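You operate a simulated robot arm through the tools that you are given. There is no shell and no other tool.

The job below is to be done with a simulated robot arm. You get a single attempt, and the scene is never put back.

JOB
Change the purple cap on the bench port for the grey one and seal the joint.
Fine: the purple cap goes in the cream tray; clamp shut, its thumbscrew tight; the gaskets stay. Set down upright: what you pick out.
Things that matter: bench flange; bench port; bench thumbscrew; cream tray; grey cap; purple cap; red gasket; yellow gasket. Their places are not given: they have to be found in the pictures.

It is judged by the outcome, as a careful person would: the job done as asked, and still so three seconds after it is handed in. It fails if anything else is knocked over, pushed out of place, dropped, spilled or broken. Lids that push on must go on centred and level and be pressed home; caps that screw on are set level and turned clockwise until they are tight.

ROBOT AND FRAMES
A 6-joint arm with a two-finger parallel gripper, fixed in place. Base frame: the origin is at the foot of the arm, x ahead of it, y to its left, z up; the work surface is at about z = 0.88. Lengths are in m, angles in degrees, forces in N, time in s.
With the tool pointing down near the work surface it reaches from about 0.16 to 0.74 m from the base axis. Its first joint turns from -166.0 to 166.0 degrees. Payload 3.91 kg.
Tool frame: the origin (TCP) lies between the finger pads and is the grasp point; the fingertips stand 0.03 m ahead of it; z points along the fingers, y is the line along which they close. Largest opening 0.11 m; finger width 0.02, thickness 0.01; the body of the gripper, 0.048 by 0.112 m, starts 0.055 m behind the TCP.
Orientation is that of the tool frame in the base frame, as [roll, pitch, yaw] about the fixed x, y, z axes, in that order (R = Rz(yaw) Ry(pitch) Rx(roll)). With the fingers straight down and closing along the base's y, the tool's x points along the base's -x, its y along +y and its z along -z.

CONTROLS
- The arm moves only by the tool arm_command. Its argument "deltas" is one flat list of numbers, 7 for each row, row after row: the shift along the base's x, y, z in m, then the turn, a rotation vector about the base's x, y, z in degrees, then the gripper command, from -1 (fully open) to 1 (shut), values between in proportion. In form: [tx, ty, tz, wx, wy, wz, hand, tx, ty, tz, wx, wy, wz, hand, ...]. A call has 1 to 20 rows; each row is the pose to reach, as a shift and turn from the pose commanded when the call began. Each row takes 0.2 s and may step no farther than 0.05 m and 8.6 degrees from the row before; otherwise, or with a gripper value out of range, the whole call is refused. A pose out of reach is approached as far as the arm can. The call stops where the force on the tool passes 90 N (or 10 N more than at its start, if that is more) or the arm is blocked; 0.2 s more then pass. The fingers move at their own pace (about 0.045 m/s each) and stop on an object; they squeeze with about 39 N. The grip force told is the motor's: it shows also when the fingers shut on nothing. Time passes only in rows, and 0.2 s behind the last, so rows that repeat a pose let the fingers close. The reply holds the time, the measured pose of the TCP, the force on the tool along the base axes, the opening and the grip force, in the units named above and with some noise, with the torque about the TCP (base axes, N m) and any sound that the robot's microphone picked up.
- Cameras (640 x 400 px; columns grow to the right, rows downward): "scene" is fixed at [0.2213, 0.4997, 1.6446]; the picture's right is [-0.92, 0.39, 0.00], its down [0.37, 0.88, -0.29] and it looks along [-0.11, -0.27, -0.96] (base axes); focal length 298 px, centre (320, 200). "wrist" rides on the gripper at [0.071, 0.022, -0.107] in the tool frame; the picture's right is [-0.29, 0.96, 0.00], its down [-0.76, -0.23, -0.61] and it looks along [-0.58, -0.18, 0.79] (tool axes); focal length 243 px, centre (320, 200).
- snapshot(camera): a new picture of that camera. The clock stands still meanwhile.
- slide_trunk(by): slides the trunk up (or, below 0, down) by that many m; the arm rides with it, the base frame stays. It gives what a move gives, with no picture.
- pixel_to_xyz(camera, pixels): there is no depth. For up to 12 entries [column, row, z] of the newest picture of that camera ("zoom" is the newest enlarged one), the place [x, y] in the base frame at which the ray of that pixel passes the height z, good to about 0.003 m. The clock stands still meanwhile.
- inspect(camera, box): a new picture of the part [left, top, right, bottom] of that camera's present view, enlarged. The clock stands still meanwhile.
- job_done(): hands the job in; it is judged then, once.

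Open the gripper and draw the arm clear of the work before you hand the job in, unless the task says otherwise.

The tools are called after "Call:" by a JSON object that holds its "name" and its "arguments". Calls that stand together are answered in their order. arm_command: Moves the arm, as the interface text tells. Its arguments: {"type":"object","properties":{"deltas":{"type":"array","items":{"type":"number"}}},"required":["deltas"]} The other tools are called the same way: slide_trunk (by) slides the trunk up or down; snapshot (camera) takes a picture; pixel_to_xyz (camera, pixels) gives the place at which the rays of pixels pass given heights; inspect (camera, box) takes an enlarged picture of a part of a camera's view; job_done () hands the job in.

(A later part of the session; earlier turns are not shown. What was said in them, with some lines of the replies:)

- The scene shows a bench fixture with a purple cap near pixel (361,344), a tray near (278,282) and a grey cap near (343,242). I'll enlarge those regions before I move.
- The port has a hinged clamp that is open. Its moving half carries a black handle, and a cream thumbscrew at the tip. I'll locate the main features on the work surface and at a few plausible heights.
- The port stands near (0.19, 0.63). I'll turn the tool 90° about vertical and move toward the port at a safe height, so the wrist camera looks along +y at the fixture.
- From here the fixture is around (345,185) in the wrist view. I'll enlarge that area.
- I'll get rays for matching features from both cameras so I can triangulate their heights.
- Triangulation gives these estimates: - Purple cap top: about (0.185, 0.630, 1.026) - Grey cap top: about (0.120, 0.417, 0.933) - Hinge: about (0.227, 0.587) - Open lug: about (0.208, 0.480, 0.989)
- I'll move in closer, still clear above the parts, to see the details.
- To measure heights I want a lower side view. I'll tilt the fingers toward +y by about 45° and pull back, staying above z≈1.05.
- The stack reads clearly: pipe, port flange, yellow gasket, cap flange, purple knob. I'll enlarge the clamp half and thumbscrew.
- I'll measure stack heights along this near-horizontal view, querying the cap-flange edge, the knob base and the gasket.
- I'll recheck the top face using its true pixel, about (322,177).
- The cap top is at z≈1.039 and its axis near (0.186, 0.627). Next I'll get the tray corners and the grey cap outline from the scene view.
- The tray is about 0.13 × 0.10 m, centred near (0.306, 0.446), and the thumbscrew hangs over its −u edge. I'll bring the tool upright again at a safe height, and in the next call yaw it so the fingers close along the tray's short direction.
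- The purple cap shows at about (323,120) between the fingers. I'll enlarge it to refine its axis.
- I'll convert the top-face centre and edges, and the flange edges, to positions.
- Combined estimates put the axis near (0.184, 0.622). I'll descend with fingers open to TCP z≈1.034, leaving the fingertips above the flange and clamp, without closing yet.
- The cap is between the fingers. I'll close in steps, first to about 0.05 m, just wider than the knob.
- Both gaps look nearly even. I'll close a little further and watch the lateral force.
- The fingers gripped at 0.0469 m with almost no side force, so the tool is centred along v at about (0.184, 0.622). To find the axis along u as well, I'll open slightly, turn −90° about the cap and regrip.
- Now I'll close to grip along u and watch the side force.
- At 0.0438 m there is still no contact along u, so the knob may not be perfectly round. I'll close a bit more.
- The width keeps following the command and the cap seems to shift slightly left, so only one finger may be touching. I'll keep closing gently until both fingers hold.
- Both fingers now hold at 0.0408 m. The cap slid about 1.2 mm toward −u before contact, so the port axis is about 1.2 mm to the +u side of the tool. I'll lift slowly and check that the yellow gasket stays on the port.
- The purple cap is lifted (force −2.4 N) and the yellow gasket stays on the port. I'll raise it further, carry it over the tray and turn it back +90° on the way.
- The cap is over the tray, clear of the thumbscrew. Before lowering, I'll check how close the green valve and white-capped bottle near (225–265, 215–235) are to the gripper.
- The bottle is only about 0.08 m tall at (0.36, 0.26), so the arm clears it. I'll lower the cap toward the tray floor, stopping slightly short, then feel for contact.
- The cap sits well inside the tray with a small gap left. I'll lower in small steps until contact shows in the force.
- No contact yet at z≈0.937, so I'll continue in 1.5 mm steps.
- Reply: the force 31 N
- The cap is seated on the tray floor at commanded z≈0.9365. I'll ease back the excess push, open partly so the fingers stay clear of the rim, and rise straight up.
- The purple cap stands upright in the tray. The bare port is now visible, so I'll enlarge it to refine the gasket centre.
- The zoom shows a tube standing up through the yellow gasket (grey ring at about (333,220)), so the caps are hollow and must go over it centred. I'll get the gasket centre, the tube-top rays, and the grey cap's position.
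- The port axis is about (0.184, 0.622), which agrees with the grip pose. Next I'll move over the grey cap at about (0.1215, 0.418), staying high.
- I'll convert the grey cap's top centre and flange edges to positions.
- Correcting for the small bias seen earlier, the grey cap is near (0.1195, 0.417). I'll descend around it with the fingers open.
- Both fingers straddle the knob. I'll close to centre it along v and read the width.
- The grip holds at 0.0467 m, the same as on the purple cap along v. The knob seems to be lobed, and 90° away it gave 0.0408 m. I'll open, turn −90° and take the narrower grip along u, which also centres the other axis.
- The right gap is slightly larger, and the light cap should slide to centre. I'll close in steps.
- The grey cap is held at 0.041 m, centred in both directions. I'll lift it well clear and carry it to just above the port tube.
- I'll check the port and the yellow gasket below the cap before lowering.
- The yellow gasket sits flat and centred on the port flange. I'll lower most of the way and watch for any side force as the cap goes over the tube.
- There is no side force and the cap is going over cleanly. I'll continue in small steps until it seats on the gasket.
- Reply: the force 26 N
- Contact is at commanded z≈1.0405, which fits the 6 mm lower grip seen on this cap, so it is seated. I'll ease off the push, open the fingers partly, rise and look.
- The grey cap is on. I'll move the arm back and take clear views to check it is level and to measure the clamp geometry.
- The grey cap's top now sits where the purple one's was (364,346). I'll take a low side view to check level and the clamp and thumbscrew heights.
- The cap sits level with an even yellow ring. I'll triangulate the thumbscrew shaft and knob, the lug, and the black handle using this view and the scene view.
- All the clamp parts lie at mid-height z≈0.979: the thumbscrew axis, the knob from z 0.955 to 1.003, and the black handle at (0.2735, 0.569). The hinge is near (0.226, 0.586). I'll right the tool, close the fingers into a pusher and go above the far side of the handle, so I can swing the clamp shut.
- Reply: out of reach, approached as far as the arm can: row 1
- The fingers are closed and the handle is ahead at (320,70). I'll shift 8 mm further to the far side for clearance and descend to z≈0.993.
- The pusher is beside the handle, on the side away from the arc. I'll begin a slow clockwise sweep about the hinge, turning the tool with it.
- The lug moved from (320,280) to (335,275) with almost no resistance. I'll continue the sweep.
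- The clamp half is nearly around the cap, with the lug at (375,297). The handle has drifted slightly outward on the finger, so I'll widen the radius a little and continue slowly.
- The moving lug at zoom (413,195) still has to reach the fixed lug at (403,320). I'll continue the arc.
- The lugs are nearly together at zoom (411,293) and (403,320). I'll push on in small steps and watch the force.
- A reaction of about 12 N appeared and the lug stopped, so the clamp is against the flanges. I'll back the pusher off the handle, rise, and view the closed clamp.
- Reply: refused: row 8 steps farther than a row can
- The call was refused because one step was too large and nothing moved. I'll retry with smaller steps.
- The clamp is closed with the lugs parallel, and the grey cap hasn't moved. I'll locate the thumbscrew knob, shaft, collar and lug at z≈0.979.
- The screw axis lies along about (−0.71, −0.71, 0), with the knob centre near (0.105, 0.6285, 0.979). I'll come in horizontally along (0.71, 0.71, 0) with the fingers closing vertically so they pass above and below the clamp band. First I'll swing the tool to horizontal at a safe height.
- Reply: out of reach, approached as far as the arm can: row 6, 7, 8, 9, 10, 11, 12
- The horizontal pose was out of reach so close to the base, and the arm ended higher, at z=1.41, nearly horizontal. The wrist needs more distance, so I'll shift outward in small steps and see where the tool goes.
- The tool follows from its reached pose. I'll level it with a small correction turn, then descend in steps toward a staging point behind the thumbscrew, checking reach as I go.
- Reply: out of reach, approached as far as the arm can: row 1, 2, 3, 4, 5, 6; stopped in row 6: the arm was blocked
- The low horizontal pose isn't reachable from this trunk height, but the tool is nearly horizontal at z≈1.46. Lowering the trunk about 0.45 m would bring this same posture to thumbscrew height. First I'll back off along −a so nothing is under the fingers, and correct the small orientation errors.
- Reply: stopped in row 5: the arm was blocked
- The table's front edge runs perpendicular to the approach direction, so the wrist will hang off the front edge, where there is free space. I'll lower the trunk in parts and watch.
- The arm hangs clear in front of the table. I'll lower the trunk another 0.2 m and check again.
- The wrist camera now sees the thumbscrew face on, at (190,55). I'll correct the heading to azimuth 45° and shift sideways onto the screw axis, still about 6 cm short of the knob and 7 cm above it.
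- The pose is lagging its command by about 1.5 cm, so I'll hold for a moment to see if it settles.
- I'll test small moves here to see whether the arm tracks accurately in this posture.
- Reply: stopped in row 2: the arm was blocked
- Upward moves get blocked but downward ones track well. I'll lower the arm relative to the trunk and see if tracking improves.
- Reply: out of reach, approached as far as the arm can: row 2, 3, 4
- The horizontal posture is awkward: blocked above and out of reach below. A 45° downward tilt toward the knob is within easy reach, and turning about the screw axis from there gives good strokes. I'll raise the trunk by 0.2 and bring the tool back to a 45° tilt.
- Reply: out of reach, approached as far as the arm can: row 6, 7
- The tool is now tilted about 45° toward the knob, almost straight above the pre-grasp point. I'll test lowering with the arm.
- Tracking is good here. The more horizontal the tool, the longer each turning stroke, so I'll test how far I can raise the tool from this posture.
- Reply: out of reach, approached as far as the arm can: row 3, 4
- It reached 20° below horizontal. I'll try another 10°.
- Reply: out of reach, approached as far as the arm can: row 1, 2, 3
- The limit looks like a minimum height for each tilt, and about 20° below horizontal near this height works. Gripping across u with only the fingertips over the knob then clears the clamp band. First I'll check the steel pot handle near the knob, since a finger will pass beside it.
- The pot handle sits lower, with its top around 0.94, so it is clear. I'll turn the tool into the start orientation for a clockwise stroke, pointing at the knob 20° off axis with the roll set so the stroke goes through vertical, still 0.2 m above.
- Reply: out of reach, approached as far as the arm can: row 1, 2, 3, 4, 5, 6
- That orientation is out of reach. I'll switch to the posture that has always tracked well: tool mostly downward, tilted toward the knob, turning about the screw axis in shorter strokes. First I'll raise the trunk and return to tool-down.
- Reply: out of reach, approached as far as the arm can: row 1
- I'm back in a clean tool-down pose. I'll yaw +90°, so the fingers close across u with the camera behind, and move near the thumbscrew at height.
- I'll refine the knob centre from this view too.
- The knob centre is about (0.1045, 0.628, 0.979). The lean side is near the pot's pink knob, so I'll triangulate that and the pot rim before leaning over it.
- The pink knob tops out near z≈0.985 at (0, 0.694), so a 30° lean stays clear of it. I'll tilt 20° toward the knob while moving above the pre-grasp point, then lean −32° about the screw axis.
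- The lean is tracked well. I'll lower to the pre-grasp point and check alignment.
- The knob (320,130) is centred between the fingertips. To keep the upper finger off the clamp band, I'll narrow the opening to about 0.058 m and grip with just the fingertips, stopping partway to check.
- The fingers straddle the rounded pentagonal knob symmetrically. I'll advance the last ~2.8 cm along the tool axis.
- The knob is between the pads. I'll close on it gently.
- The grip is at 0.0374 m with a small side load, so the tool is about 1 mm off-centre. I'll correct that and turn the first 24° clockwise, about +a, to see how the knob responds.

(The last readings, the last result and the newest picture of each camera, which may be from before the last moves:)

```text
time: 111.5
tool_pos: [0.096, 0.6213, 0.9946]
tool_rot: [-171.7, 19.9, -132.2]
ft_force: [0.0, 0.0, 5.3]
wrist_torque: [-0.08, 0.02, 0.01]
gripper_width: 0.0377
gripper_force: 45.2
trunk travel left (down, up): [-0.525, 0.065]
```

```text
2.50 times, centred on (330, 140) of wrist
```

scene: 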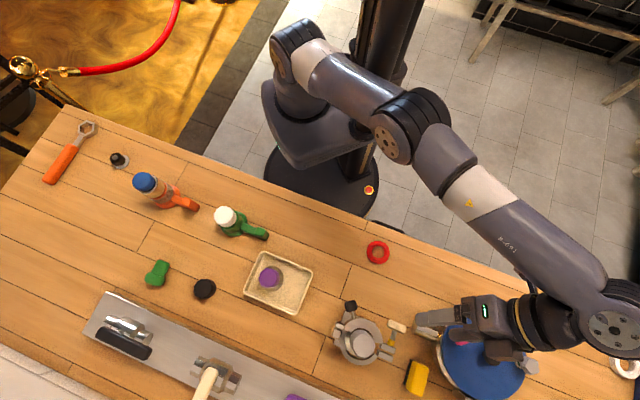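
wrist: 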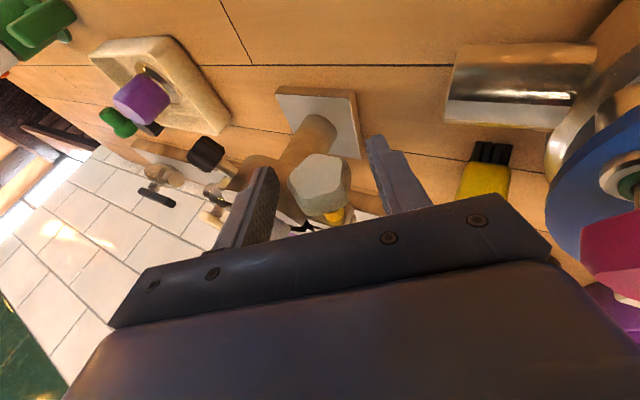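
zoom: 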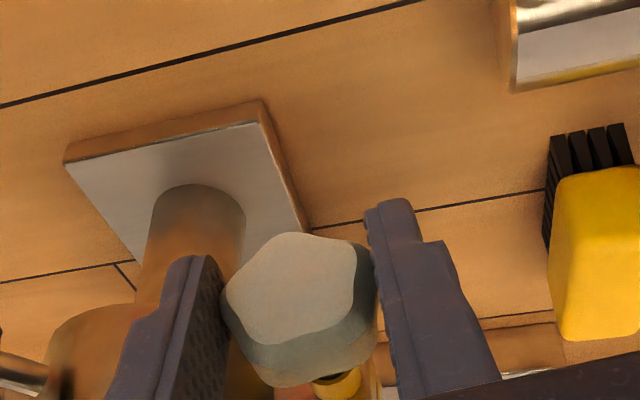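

The knob turned with the gripper at low torque. I'll continue the stroke to about +36°.

Call:
{"name": "arm_command", "arguments": {"deltas": [0.0014, -0.0014, 0.0001, 5.657, 5.657, 0, 0.5, 0.0028, -0.0028, 0, 11.31, 11.31, 0, 0.5, 0.0041, -0.0041, -0.0004, 16.97, 16.97, 0, 0.5, 0.0054, -0.0054, -0.0011, 22.63, 22.63, 0, 0.5, 0.0067, -0.0067, -0.002, 28.28, 28.28, 0, 0.5, 0.00725, -0.00725, -0.0026, 31.1, 31.1, 0, 0.5, 0.00725, -0.00725, -0.0026, 31.1, 31.1, 0, 0.5]}}

Call:
{"name": "snapshot", "arguments": {"camera": "wrist"}}

Call:
{"name": "inspect", "arguments": {"camera": "wrist", "box": [220, 60, 440, 220]}}

Call:
{"name": "inspect", "arguments": {"camera": "scene", "box": [310, 270, 450, 380]}}

```text
time: 113.1
tool_pos: [0.1009, 0.6148, 0.9914]
tool_rot: [142.0, 16.2, -147.2]
ft_force: [-11.0, 10.8, 15.5]
wrist_torque: [-0.01, 0.39, 0.98]
gripper_width: 0.0378
gripper_force: 45.3
trunk travel left (down, up): [-0.525, 0.065]
```

```text
taken
```

wrist: 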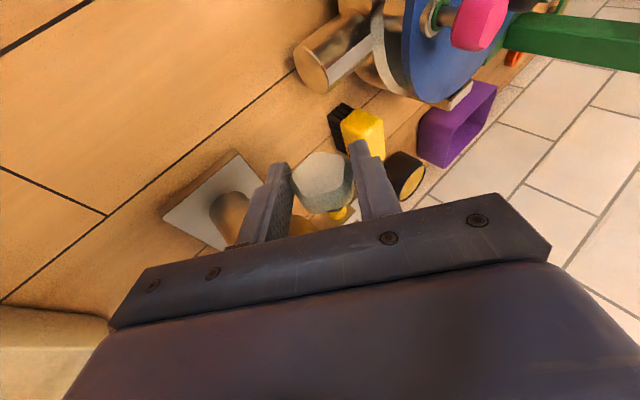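

```text
2.50 times, centred on (330, 140) of wrist
```

zoom: 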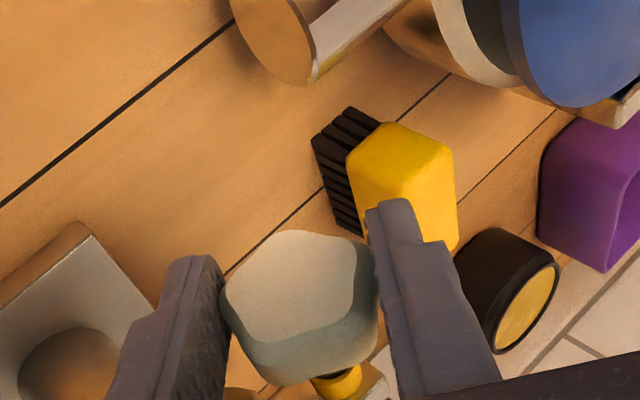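

```text
3.64 times, centred on (380, 325) of scene
```

zoom: 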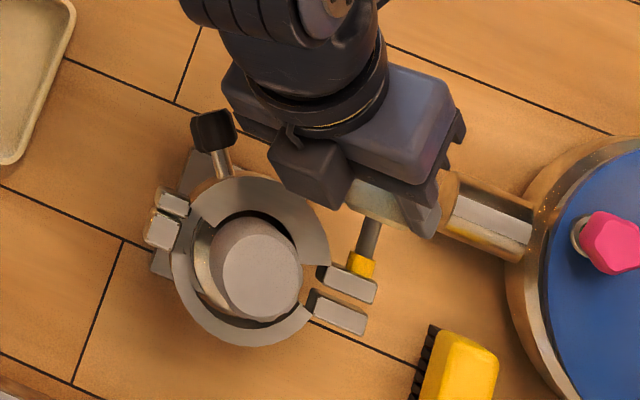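

The knob has turned 68° so far. The side load shows the true screw axis is about 2 mm higher than I assumed (z≈0.9815), so I'll fold that in. I'll open slightly and swing back 72°, matching the pentagon's symmetry, without leaving the knob.

Call:
{"name": "arm_command", "arguments": {"deltas": [0, 0, 0, 0, 0, 0, 0.1, 0, 0, 0, 0, 0, 0, -0.03, -0.00085, 0.00085, 0.002, 0, 0, 0, -0.03, -0.002, 0.002, 0.003, -5.657, -5.657, 0, -0.03, -0.0033, 0.0033, 0.0038, -11.31, -11.31, 0, -0.03, -0.0046, 0.0046, 0.0044, -16.97, -16.97, 0, -0.03, -0.006, 0.006, 0.0047, -22.63, -22.63, 0, -0.03, -0.0074, 0.0074, 0.0047, -28.28, -28.28, 0, -0.03, -0.0088, 0.0088, 0.0044, -33.94, -33.94, 0, -0.03, -0.0101, 0.0101, 0.0038, -39.6, -39.6, 0, -0.03, -0.0114, 0.0114, 0.003, -45.25, -45.25, 0, -0.03, -0.0126, 0.0126, 0.002, -50.91, -50.91, 0, -0.03, -0.0126, 0.0126, 0.002, -50.91, -50.91, 0, -0.03]}}

Call:
{"name": "inspect", "arguments": {"camera": "wrist", "box": [220, 60, 440, 220]}}

```text
time: 115.9
tool_pos: [0.0905, 0.6281, 0.9924]
tool_rot: [-142.4, 16.1, -122.8]
ft_force: [-0.1, -0.2, -0.8]
wrist_torque: [0.01, -0.07, -0.01]
gripper_width: 0.0569
gripper_force: 0.0
trunk travel left (down, up): [-0.525, 0.065]
```

```text
2.50 times, centred on (330, 140) of wrist
```

zoom: 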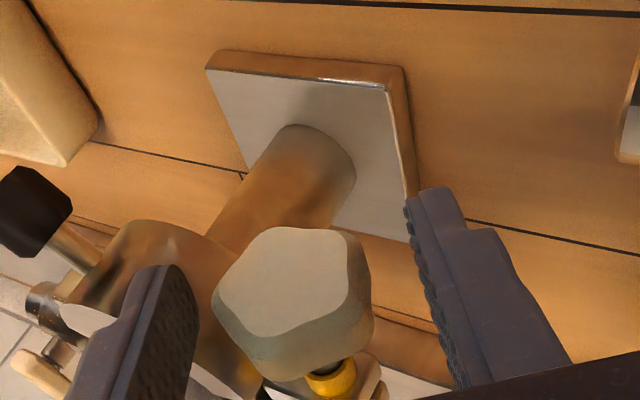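

The knob is ready to be gripped again in the same relative orientation. I'll close and turn a full 72° clockwise.

Call:
{"name": "arm_command", "arguments": {"deltas": [0, 0, 0, 0, 0, 0, 0.2, 0, 0, 0, 0, 0, 0, 0.4, 0, 0, 0, 0, 0, 0, 0.5, 0.0012, -0.0012, 0.001, 5.657, 5.657, 0, 0.5, 0.0025, -0.0025, 0.0018, 11.31, 11.31, 0, 0.5, 0.0038, -0.0038, 0.0024, 16.97, 16.97, 0, 0.5, 0.0052, -0.0052, 0.0027, 22.63, 22.63, 0, 0.5, 0.0066, -0.0066, 0.0027, 28.28, 28.28, 0, 0.5, 0.0079, -0.0079, 0.0024, 33.94, 33.94, 0, 0.5, 0.0093, -0.0093, 0.0018, 39.6, 39.6, 0, 0.5, 0.0105, -0.0105, 0.001, 45.25, 45.25, 0, 0.5, 0.0117, -0.0117, 0, 50.91, 50.91, 0, 0.5, 0.0117, -0.0117, 0, 50.91, 50.91, 0, 0.5]}}

Call:
{"name": "inspect", "arguments": {"camera": "wrist", "box": [220, 60, 440, 220]}}

Call:
{"name": "inspect", "arguments": {"camera": "scene", "box": [310, 270, 450, 380]}}

```text
time: 118.7
tool_pos: [0.1039, 0.6146, 0.9925]
tool_rot: [141.9, 16.1, -147.3]
ft_force: [5.9, 3.2, 7.0]
wrist_torque: [0.41, -0.32, 0.31]
gripper_width: 0.0367
gripper_force: 44.7
trunk travel left (down, up): [-0.525, 0.065]
```

```text
2.50 times, centred on (330, 140) of wrist
```

zoom: 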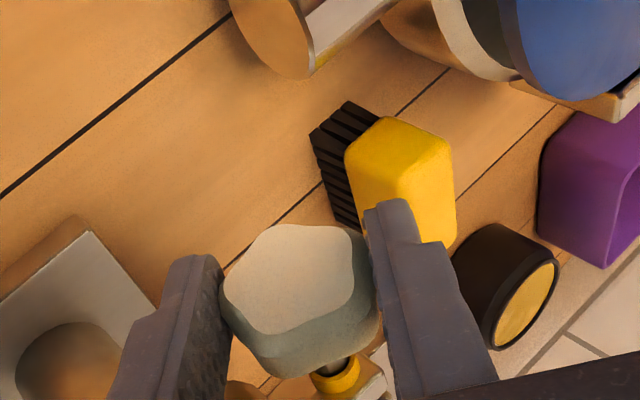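

```text
3.64 times, centred on (380, 325) of scene
```

zoom: 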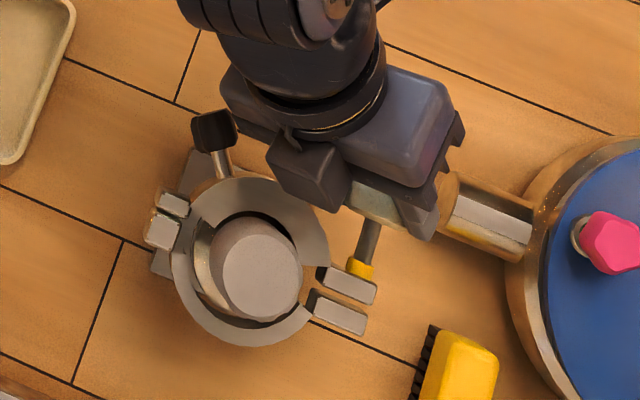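

The knob turned another 72°. The small pull along +a shows the screw is advancing, so I'll follow it slightly forward and repeat the ratchet.

Call:
{"name": "arm_command", "arguments": {"deltas": [0, 0, 0, 0, 0, 0, 0.1, 0, 0, 0, 0, 0, 0, -0.03, 0.0005, 0.0005, 0, 0, 0, 0, -0.03, -0.0007, 0.0017, 0.001, -5.657, -5.657, 0, -0.03, -0.002, 0.003, 0.0018, -11.31, -11.31, 0, -0.03, -0.0033, 0.0043, 0.0024, -16.97, -16.97, 0, -0.03, -0.0047, 0.0057, 0.0027, -22.63, -22.63, 0, -0.03, -0.0061, 0.0071, 0.0027, -28.28, -28.28, 0, -0.03, -0.0074, 0.0084, 0.0024, -33.94, -33.94, 0, -0.03, -0.0088, 0.0098, 0.0018, -39.6, -39.6, 0, -0.03, -0.01, 0.011, 0.001, -45.25, -45.25, 0, -0.03, -0.0112, 0.0122, 0, -50.91, -50.91, 0, -0.03, -0.0112, 0.0122, 0, -50.91, -50.91, 0, -0.03]}}

Call:
{"name": "arm_command", "arguments": {"deltas": [0, 0, 0, 0, 0, 0, 0.2, 0, 0, 0, 0, 0, 0, 0.4, 0, 0, 0, 0, 0, 0, 0.5, 0.0012, -0.0012, 0.001, 5.657, 5.657, 0, 0.5, 0.0025, -0.0025, 0.0018, 11.31, 11.31, 0, 0.5, 0.0038, -0.0038, 0.0024, 16.97, 16.97, 0, 0.5, 0.0052, -0.0052, 0.0027, 22.63, 22.63, 0, 0.5, 0.0066, -0.0066, 0.0027, 28.28, 28.28, 0, 0.5, 0.0079, -0.0079, 0.0024, 33.94, 33.94, 0, 0.5, 0.0093, -0.0093, 0.0018, 39.6, 39.6, 0, 0.5, 0.0105, -0.0105, 0.001, 45.25, 45.25, 0, 0.5, 0.0117, -0.0117, 0, 50.91, 50.91, 0, 0.5, 0.0117, -0.0117, 0, 50.91, 50.91, 0, 0.5]}}

Call:
{"name": "inspect", "arguments": {"camera": "scene", "box": [310, 270, 450, 380]}}

Call:
{"name": "inspect", "arguments": {"camera": "wrist", "box": [220, 60, 440, 220]}}

```text
time: 121.5
tool_pos: [0.0908, 0.6278, 0.9922]
tool_rot: [-142.4, 16.2, -122.8]
ft_force: [-0.6, -0.3, 0.2]
wrist_torque: [-0.06, 0.02, -0.01]
gripper_width: 0.0565
gripper_force: 0.0
trunk travel left (down, up): [-0.525, 0.065]
```

```text
time: 124.3
tool_pos: [0.1045, 0.6145, 0.9932]
tool_rot: [141.8, 16.1, -147.2]
ft_force: [3.2, 1.6, 19.9]
wrist_torque: [0.17, 0.15, 0.19]
gripper_width: 0.0364
gripper_force: 45.2
trunk travel left (down, up): [-0.525, 0.065]
```

```text
3.64 times, centred on (380, 325) of scene
```

zoom: 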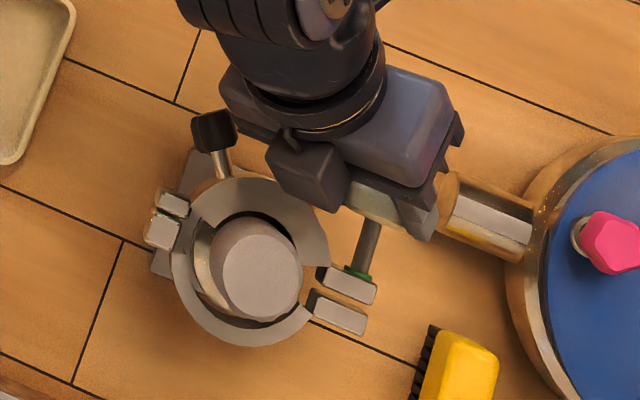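

```text
2.50 times, centred on (330, 140) of wrist
```

zoom: 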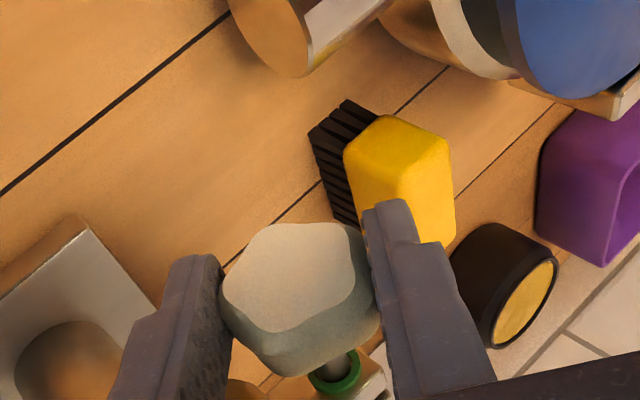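

The collar by the lug has changed from yellow to green, which looks like the tightness indicator. To be sure it is fully tight, I'll do another ratchet in smaller parts and watch the resisting torque.

Call:
{"name": "arm_command", "arguments": {"deltas": [0, 0, 0, 0, 0, 0, 0.1, 0, 0, 0, 0, 0, 0, -0.03, 0.0005, 0.0005, 0.001, 0, 0, 0, -0.03, -0.0007, 0.0017, 0.002, -5.657, -5.657, 0, -0.03, -0.002, 0.003, 0.0028, -11.31, -11.31, 0, -0.03, -0.0033, 0.0043, 0.0034, -16.97, -16.97, 0, -0.03, -0.0047, 0.0057, 0.0037, -22.63, -22.63, 0, -0.03, -0.0061, 0.0071, 0.0037, -28.28, -28.28, 0, -0.03, -0.0074, 0.0084, 0.0034, -33.94, -33.94, 0, -0.03, -0.0088, 0.0098, 0.0028, -39.6, -39.6, 0, -0.03, -0.01, 0.011, 0.002, -45.25, -45.25, 0, -0.03, -0.0112, 0.0122, 0.001, -50.91, -50.91, 0, -0.03, -0.0112, 0.0122, 0.001, -50.91, -50.91, 0, -0.03]}}

Call:
{"name": "inspect", "arguments": {"camera": "wrist", "box": [220, 60, 440, 220]}}

Call:
{"name": "arm_command", "arguments": {"deltas": [0, 0, 0, 0, 0, 0, 0.2, 0, 0, 0, 0, 0, 0, 0.4, 0, 0, 0, 0, 0, 0, 0.5, 0.0012, -0.0012, 0.001, 5.657, 5.657, 0, 0.5, 0.0025, -0.0025, 0.0018, 11.31, 11.31, 0, 0.5, 0.0025, -0.0025, 0.0018, 11.31, 11.31, 0, 0.5]}}

Call:
{"name": "inspect", "arguments": {"camera": "wrist", "box": [220, 60, 440, 220]}}

```text
time: 127.1
tool_pos: [0.0914, 0.6278, 0.9925]
tool_rot: [-142.3, 16.1, -122.9]
ft_force: [-0.4, -0.2, -0.1]
wrist_torque: [-0.03, 0.01, -0.03]
gripper_width: 0.0566
gripper_force: 0.2
trunk travel left (down, up): [-0.525, 0.065]
```

```text
2.50 times, centred on (330, 140) of wrist
```

zoom: 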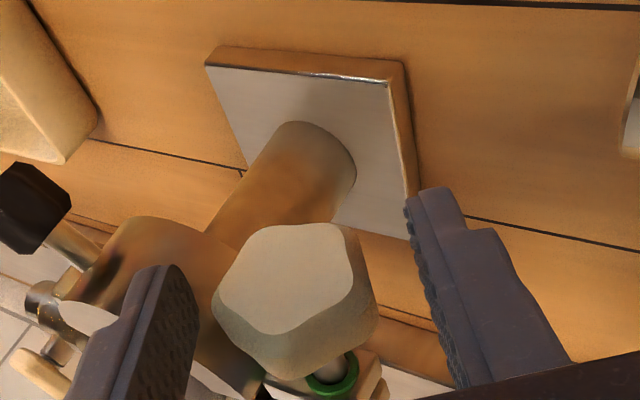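

```text
time: 128.5
tool_pos: [0.0952, 0.6252, 0.9967]
tool_rot: [-159.1, 18.9, -128.1]
ft_force: [-0.3, -1.1, 4.9]
wrist_torque: [-0.54, -0.45, 0.0]
gripper_width: 0.0375
gripper_force: 44.6
trunk travel left (down, up): [-0.525, 0.065]
```

```text
2.50 times, centred on (330, 140) of wrist
```

zoom: 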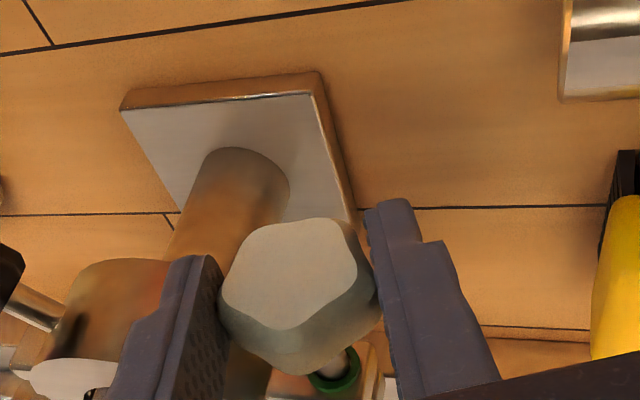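

Torque is now resisting (about −0.7 N·m about the screw axis). I'll turn a bit further to see whether it holds firm.

Call:
{"name": "arm_command", "arguments": {"deltas": [0.0013, -0.0013, 0.0006, 5.657, 5.657, 0, 0.6, 0.0027, -0.0027, 0.0009, 11.31, 11.31, 0, 0.6, 0.0027, -0.0027, 0.0009, 11.31, 11.31, 0, 0.6]}}

Call:
{"name": "inspect", "arguments": {"camera": "wrist", "box": [220, 60, 440, 220]}}

```text
time: 129.3
tool_pos: [0.0976, 0.6222, 0.9964]
tool_rot: [-176.2, 20.1, -133.7]
ft_force: [2.4, -3.7, 0.4]
wrist_torque: [-0.01, -0.14, 0.05]
gripper_width: 0.0375
gripper_force: 45.0
trunk travel left (down, up): [-0.525, 0.065]
```

```text
2.50 times, centred on (330, 140) of wrist
```

zoom: 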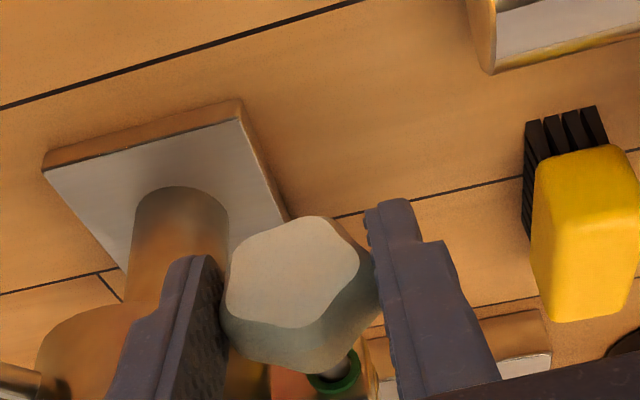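

The knob now appears to shift relative to the fingers, so the grip is slipping on a tight screw. One more small turn should confirm it.

Call:
{"name": "arm_command", "arguments": {"deltas": [0.0014, -0.0014, 0.0001, 5.657, 5.657, 0, 0.7, 0.0028, -0.0028, 0, 11.31, 11.31, 0, 0.7, 0.0028, -0.0028, 0, 11.31, 11.31, 0, 0.7]}}

Call:
{"name": "inspect", "arguments": {"camera": "wrist", "box": [220, 60, 440, 220]}}

Call:
{"name": "inspect", "arguments": {"camera": "scene", "box": [310, 270, 450, 380]}}

```text
time: 130.1
tool_pos: [0.0997, 0.6201, 0.9959]
tool_rot: [167.0, 19.5, -139.4]
ft_force: [1.5, -0.8, -1.8]
wrist_torque: [-0.56, -0.56, -0.01]
gripper_width: 0.037
gripper_force: 45.4
trunk travel left (down, up): [-0.525, 0.065]
```

```text
2.50 times, centred on (330, 140) of wrist
```

zoom: 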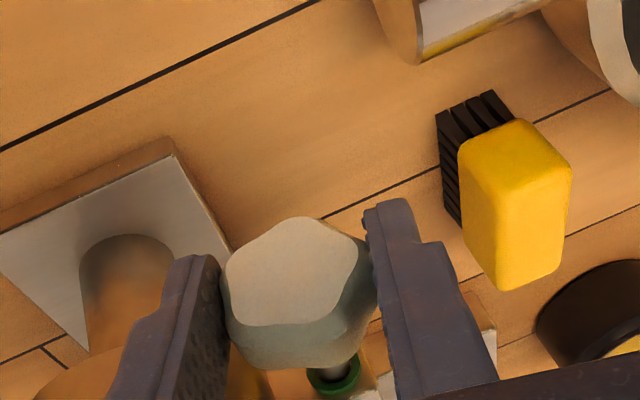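

```text
3.64 times, centred on (380, 325) of scene
```

zoom: 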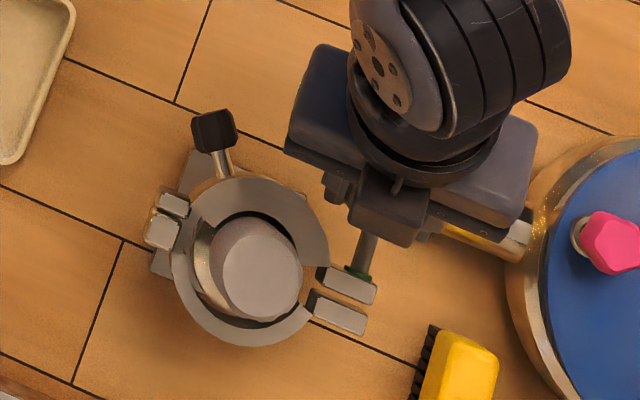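

The knob stays put while the gripper turns, the torque peaks around 0.8 N·m, and the collar is green, so the thumbscrew is tight. I'll open without turning back and retreat along the tool axis.

Call:
{"name": "arm_command", "arguments": {"deltas": [0, 0, 0, 0, 0, 0, 0.2, 0, 0, 0, 0, 0, 0, 0, 0, 0, 0, 0, 0, 0, -0.08, 0, 0, 0, 0, 0, 0, -0.08, -0.0016, -0.0057, 0.0138, 0, 0, 0, -0.08, -0.0031, -0.0114, 0.0276, 0, 0, 0, -0.08, -0.0062, -0.0228, 0.0551, 0, 0, 0, -0.08, -0.0104, -0.038, 0.0919, 0, 0, 0, -0.08, -0.0104, -0.045, 0.13, 0, 0, 0, -0.08, -0.0104, -0.05, 0.17, 0, 0, 0, -0.08, -0.0104, -0.05, 0.17, 0, 0, 0, -0.08]}}

Call:
{"name": "snapshot", "arguments": {"camera": "wrist"}}

Call:
{"name": "inspect", "arguments": {"camera": "wrist", "box": [200, 40, 440, 220]}}

```text
time: 132.5
tool_pos: [0.0896, 0.5689, 1.1692]
tool_rot: [167.0, 19.6, -139.4]
ft_force: [-0.3, 0.6, -0.1]
wrist_torque: [-0.02, 0.01, -0.02]
gripper_width: 0.0594
gripper_force: 0.1
trunk travel left (down, up): [-0.525, 0.065]
```

```text
taken
```

wrist: 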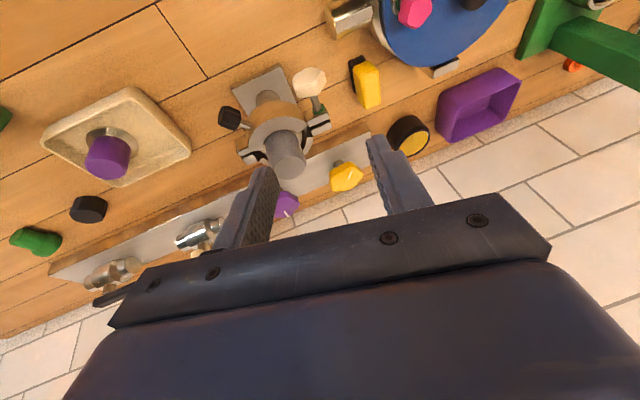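

```text
2.22 times, centred on (320, 130) of wrist
```

zoom: 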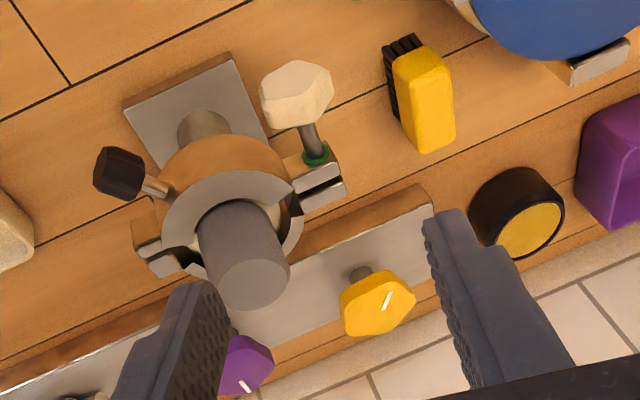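

The clamp is shut, the thumbscrew collar is green and the grey cap is seated. I'll draw the arm clear, open the gripper, and check the whole scene.

Call:
{"name": "arm_command", "arguments": {"deltas": [0, -0.03, 0.015, 0, 0, 0, -0.5, 0, -0.06, 0.03, 0, 0, 0, -1, 0, -0.09, 0.045, 0, 0, 0, -1, 0, -0.12, 0.06, 0, 0, 0, -1, 0, -0.15, 0.07, 0, 0, 0, -1, 0, -0.18, 0.08, 0, 0, 0, -1, 0, -0.2, 0.08, 0, 0, 0, -1, 0, -0.2, 0.08, 0, 0, 0, -1]}}

Call:
{"name": "snapshot", "arguments": {"camera": "scene"}}

Call:
{"name": "inspect", "arguments": {"camera": "scene", "box": [325, 290, 415, 370]}}

Call:
{"name": "inspect", "arguments": {"camera": "scene", "box": [230, 230, 400, 340]}}

```text
time: 134.3
tool_pos: [0.0873, 0.3676, 1.2474]
tool_rot: [167.1, 19.6, -139.5]
ft_force: [0.0, 0.1, -0.6]
wrist_torque: [0.0, -0.02, 0.02]
gripper_width: 0.1102
gripper_force: 0.2
trunk travel left (down, up): [-0.525, 0.065]
```

```text
taken
```

scene: 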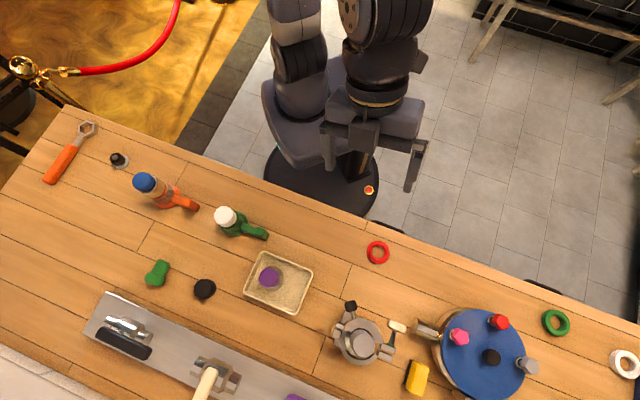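

```text
5.00 times, centred on (370, 330) of scene
```

zoom: 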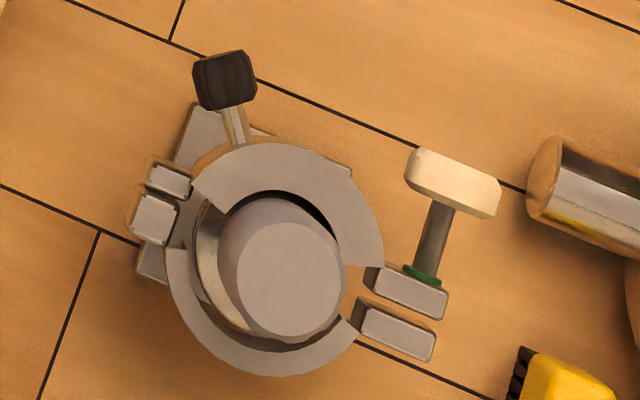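

```text
3.64 times, centred on (315, 285) of scene
```

zoom: 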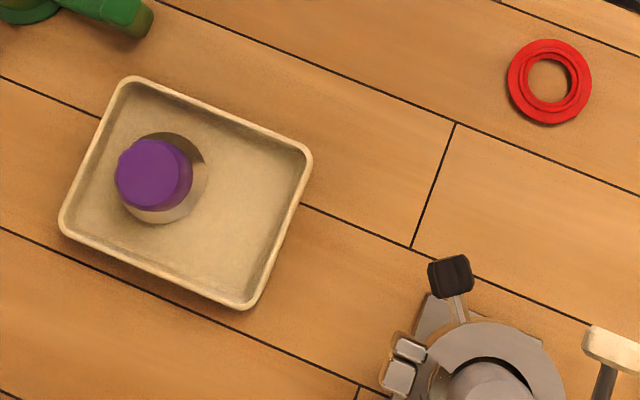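

Everything checks out:
- The purple cap stands upright in the cream tray.
- The grey cap is level on the yellow gasket, with the clamp shut and the thumbscrew tight (green collar).
- The red gasket is still at (378,252), and nothing else has moved.

The gripper is open and clear of the work, so I'll hand the job in.

Call:
{"name": "job_done", "arguments": {}}

```text
The job is handed in.
```

The grey cap is now on the bench port in place of the purple one, the clamp is shut and the joint is sealed. I handed the job in.

- **Purple cap:** it stands upright in the cream tray.
- **Grey cap:** it sits level and centred on the yellow gasket. Its top is at the same spot in the scene picture as the purple cap's was.
- **Clamp and thumbscrew:** I swung the clamp closed against the flanges and turned the thumbscrew clockwise about 230°. By the end it held still while the gripper slipped on it at about 0.8 N·m. The collar beside it also went from yellow to green, which I took as a sign it is tight.
- **Gaskets and the rest:** the yellow gasket stayed on the port and the red one stayed on the bench. The final pictures show nothing else moved or knocked over.

The gripper is open and the arm is clear of the work.
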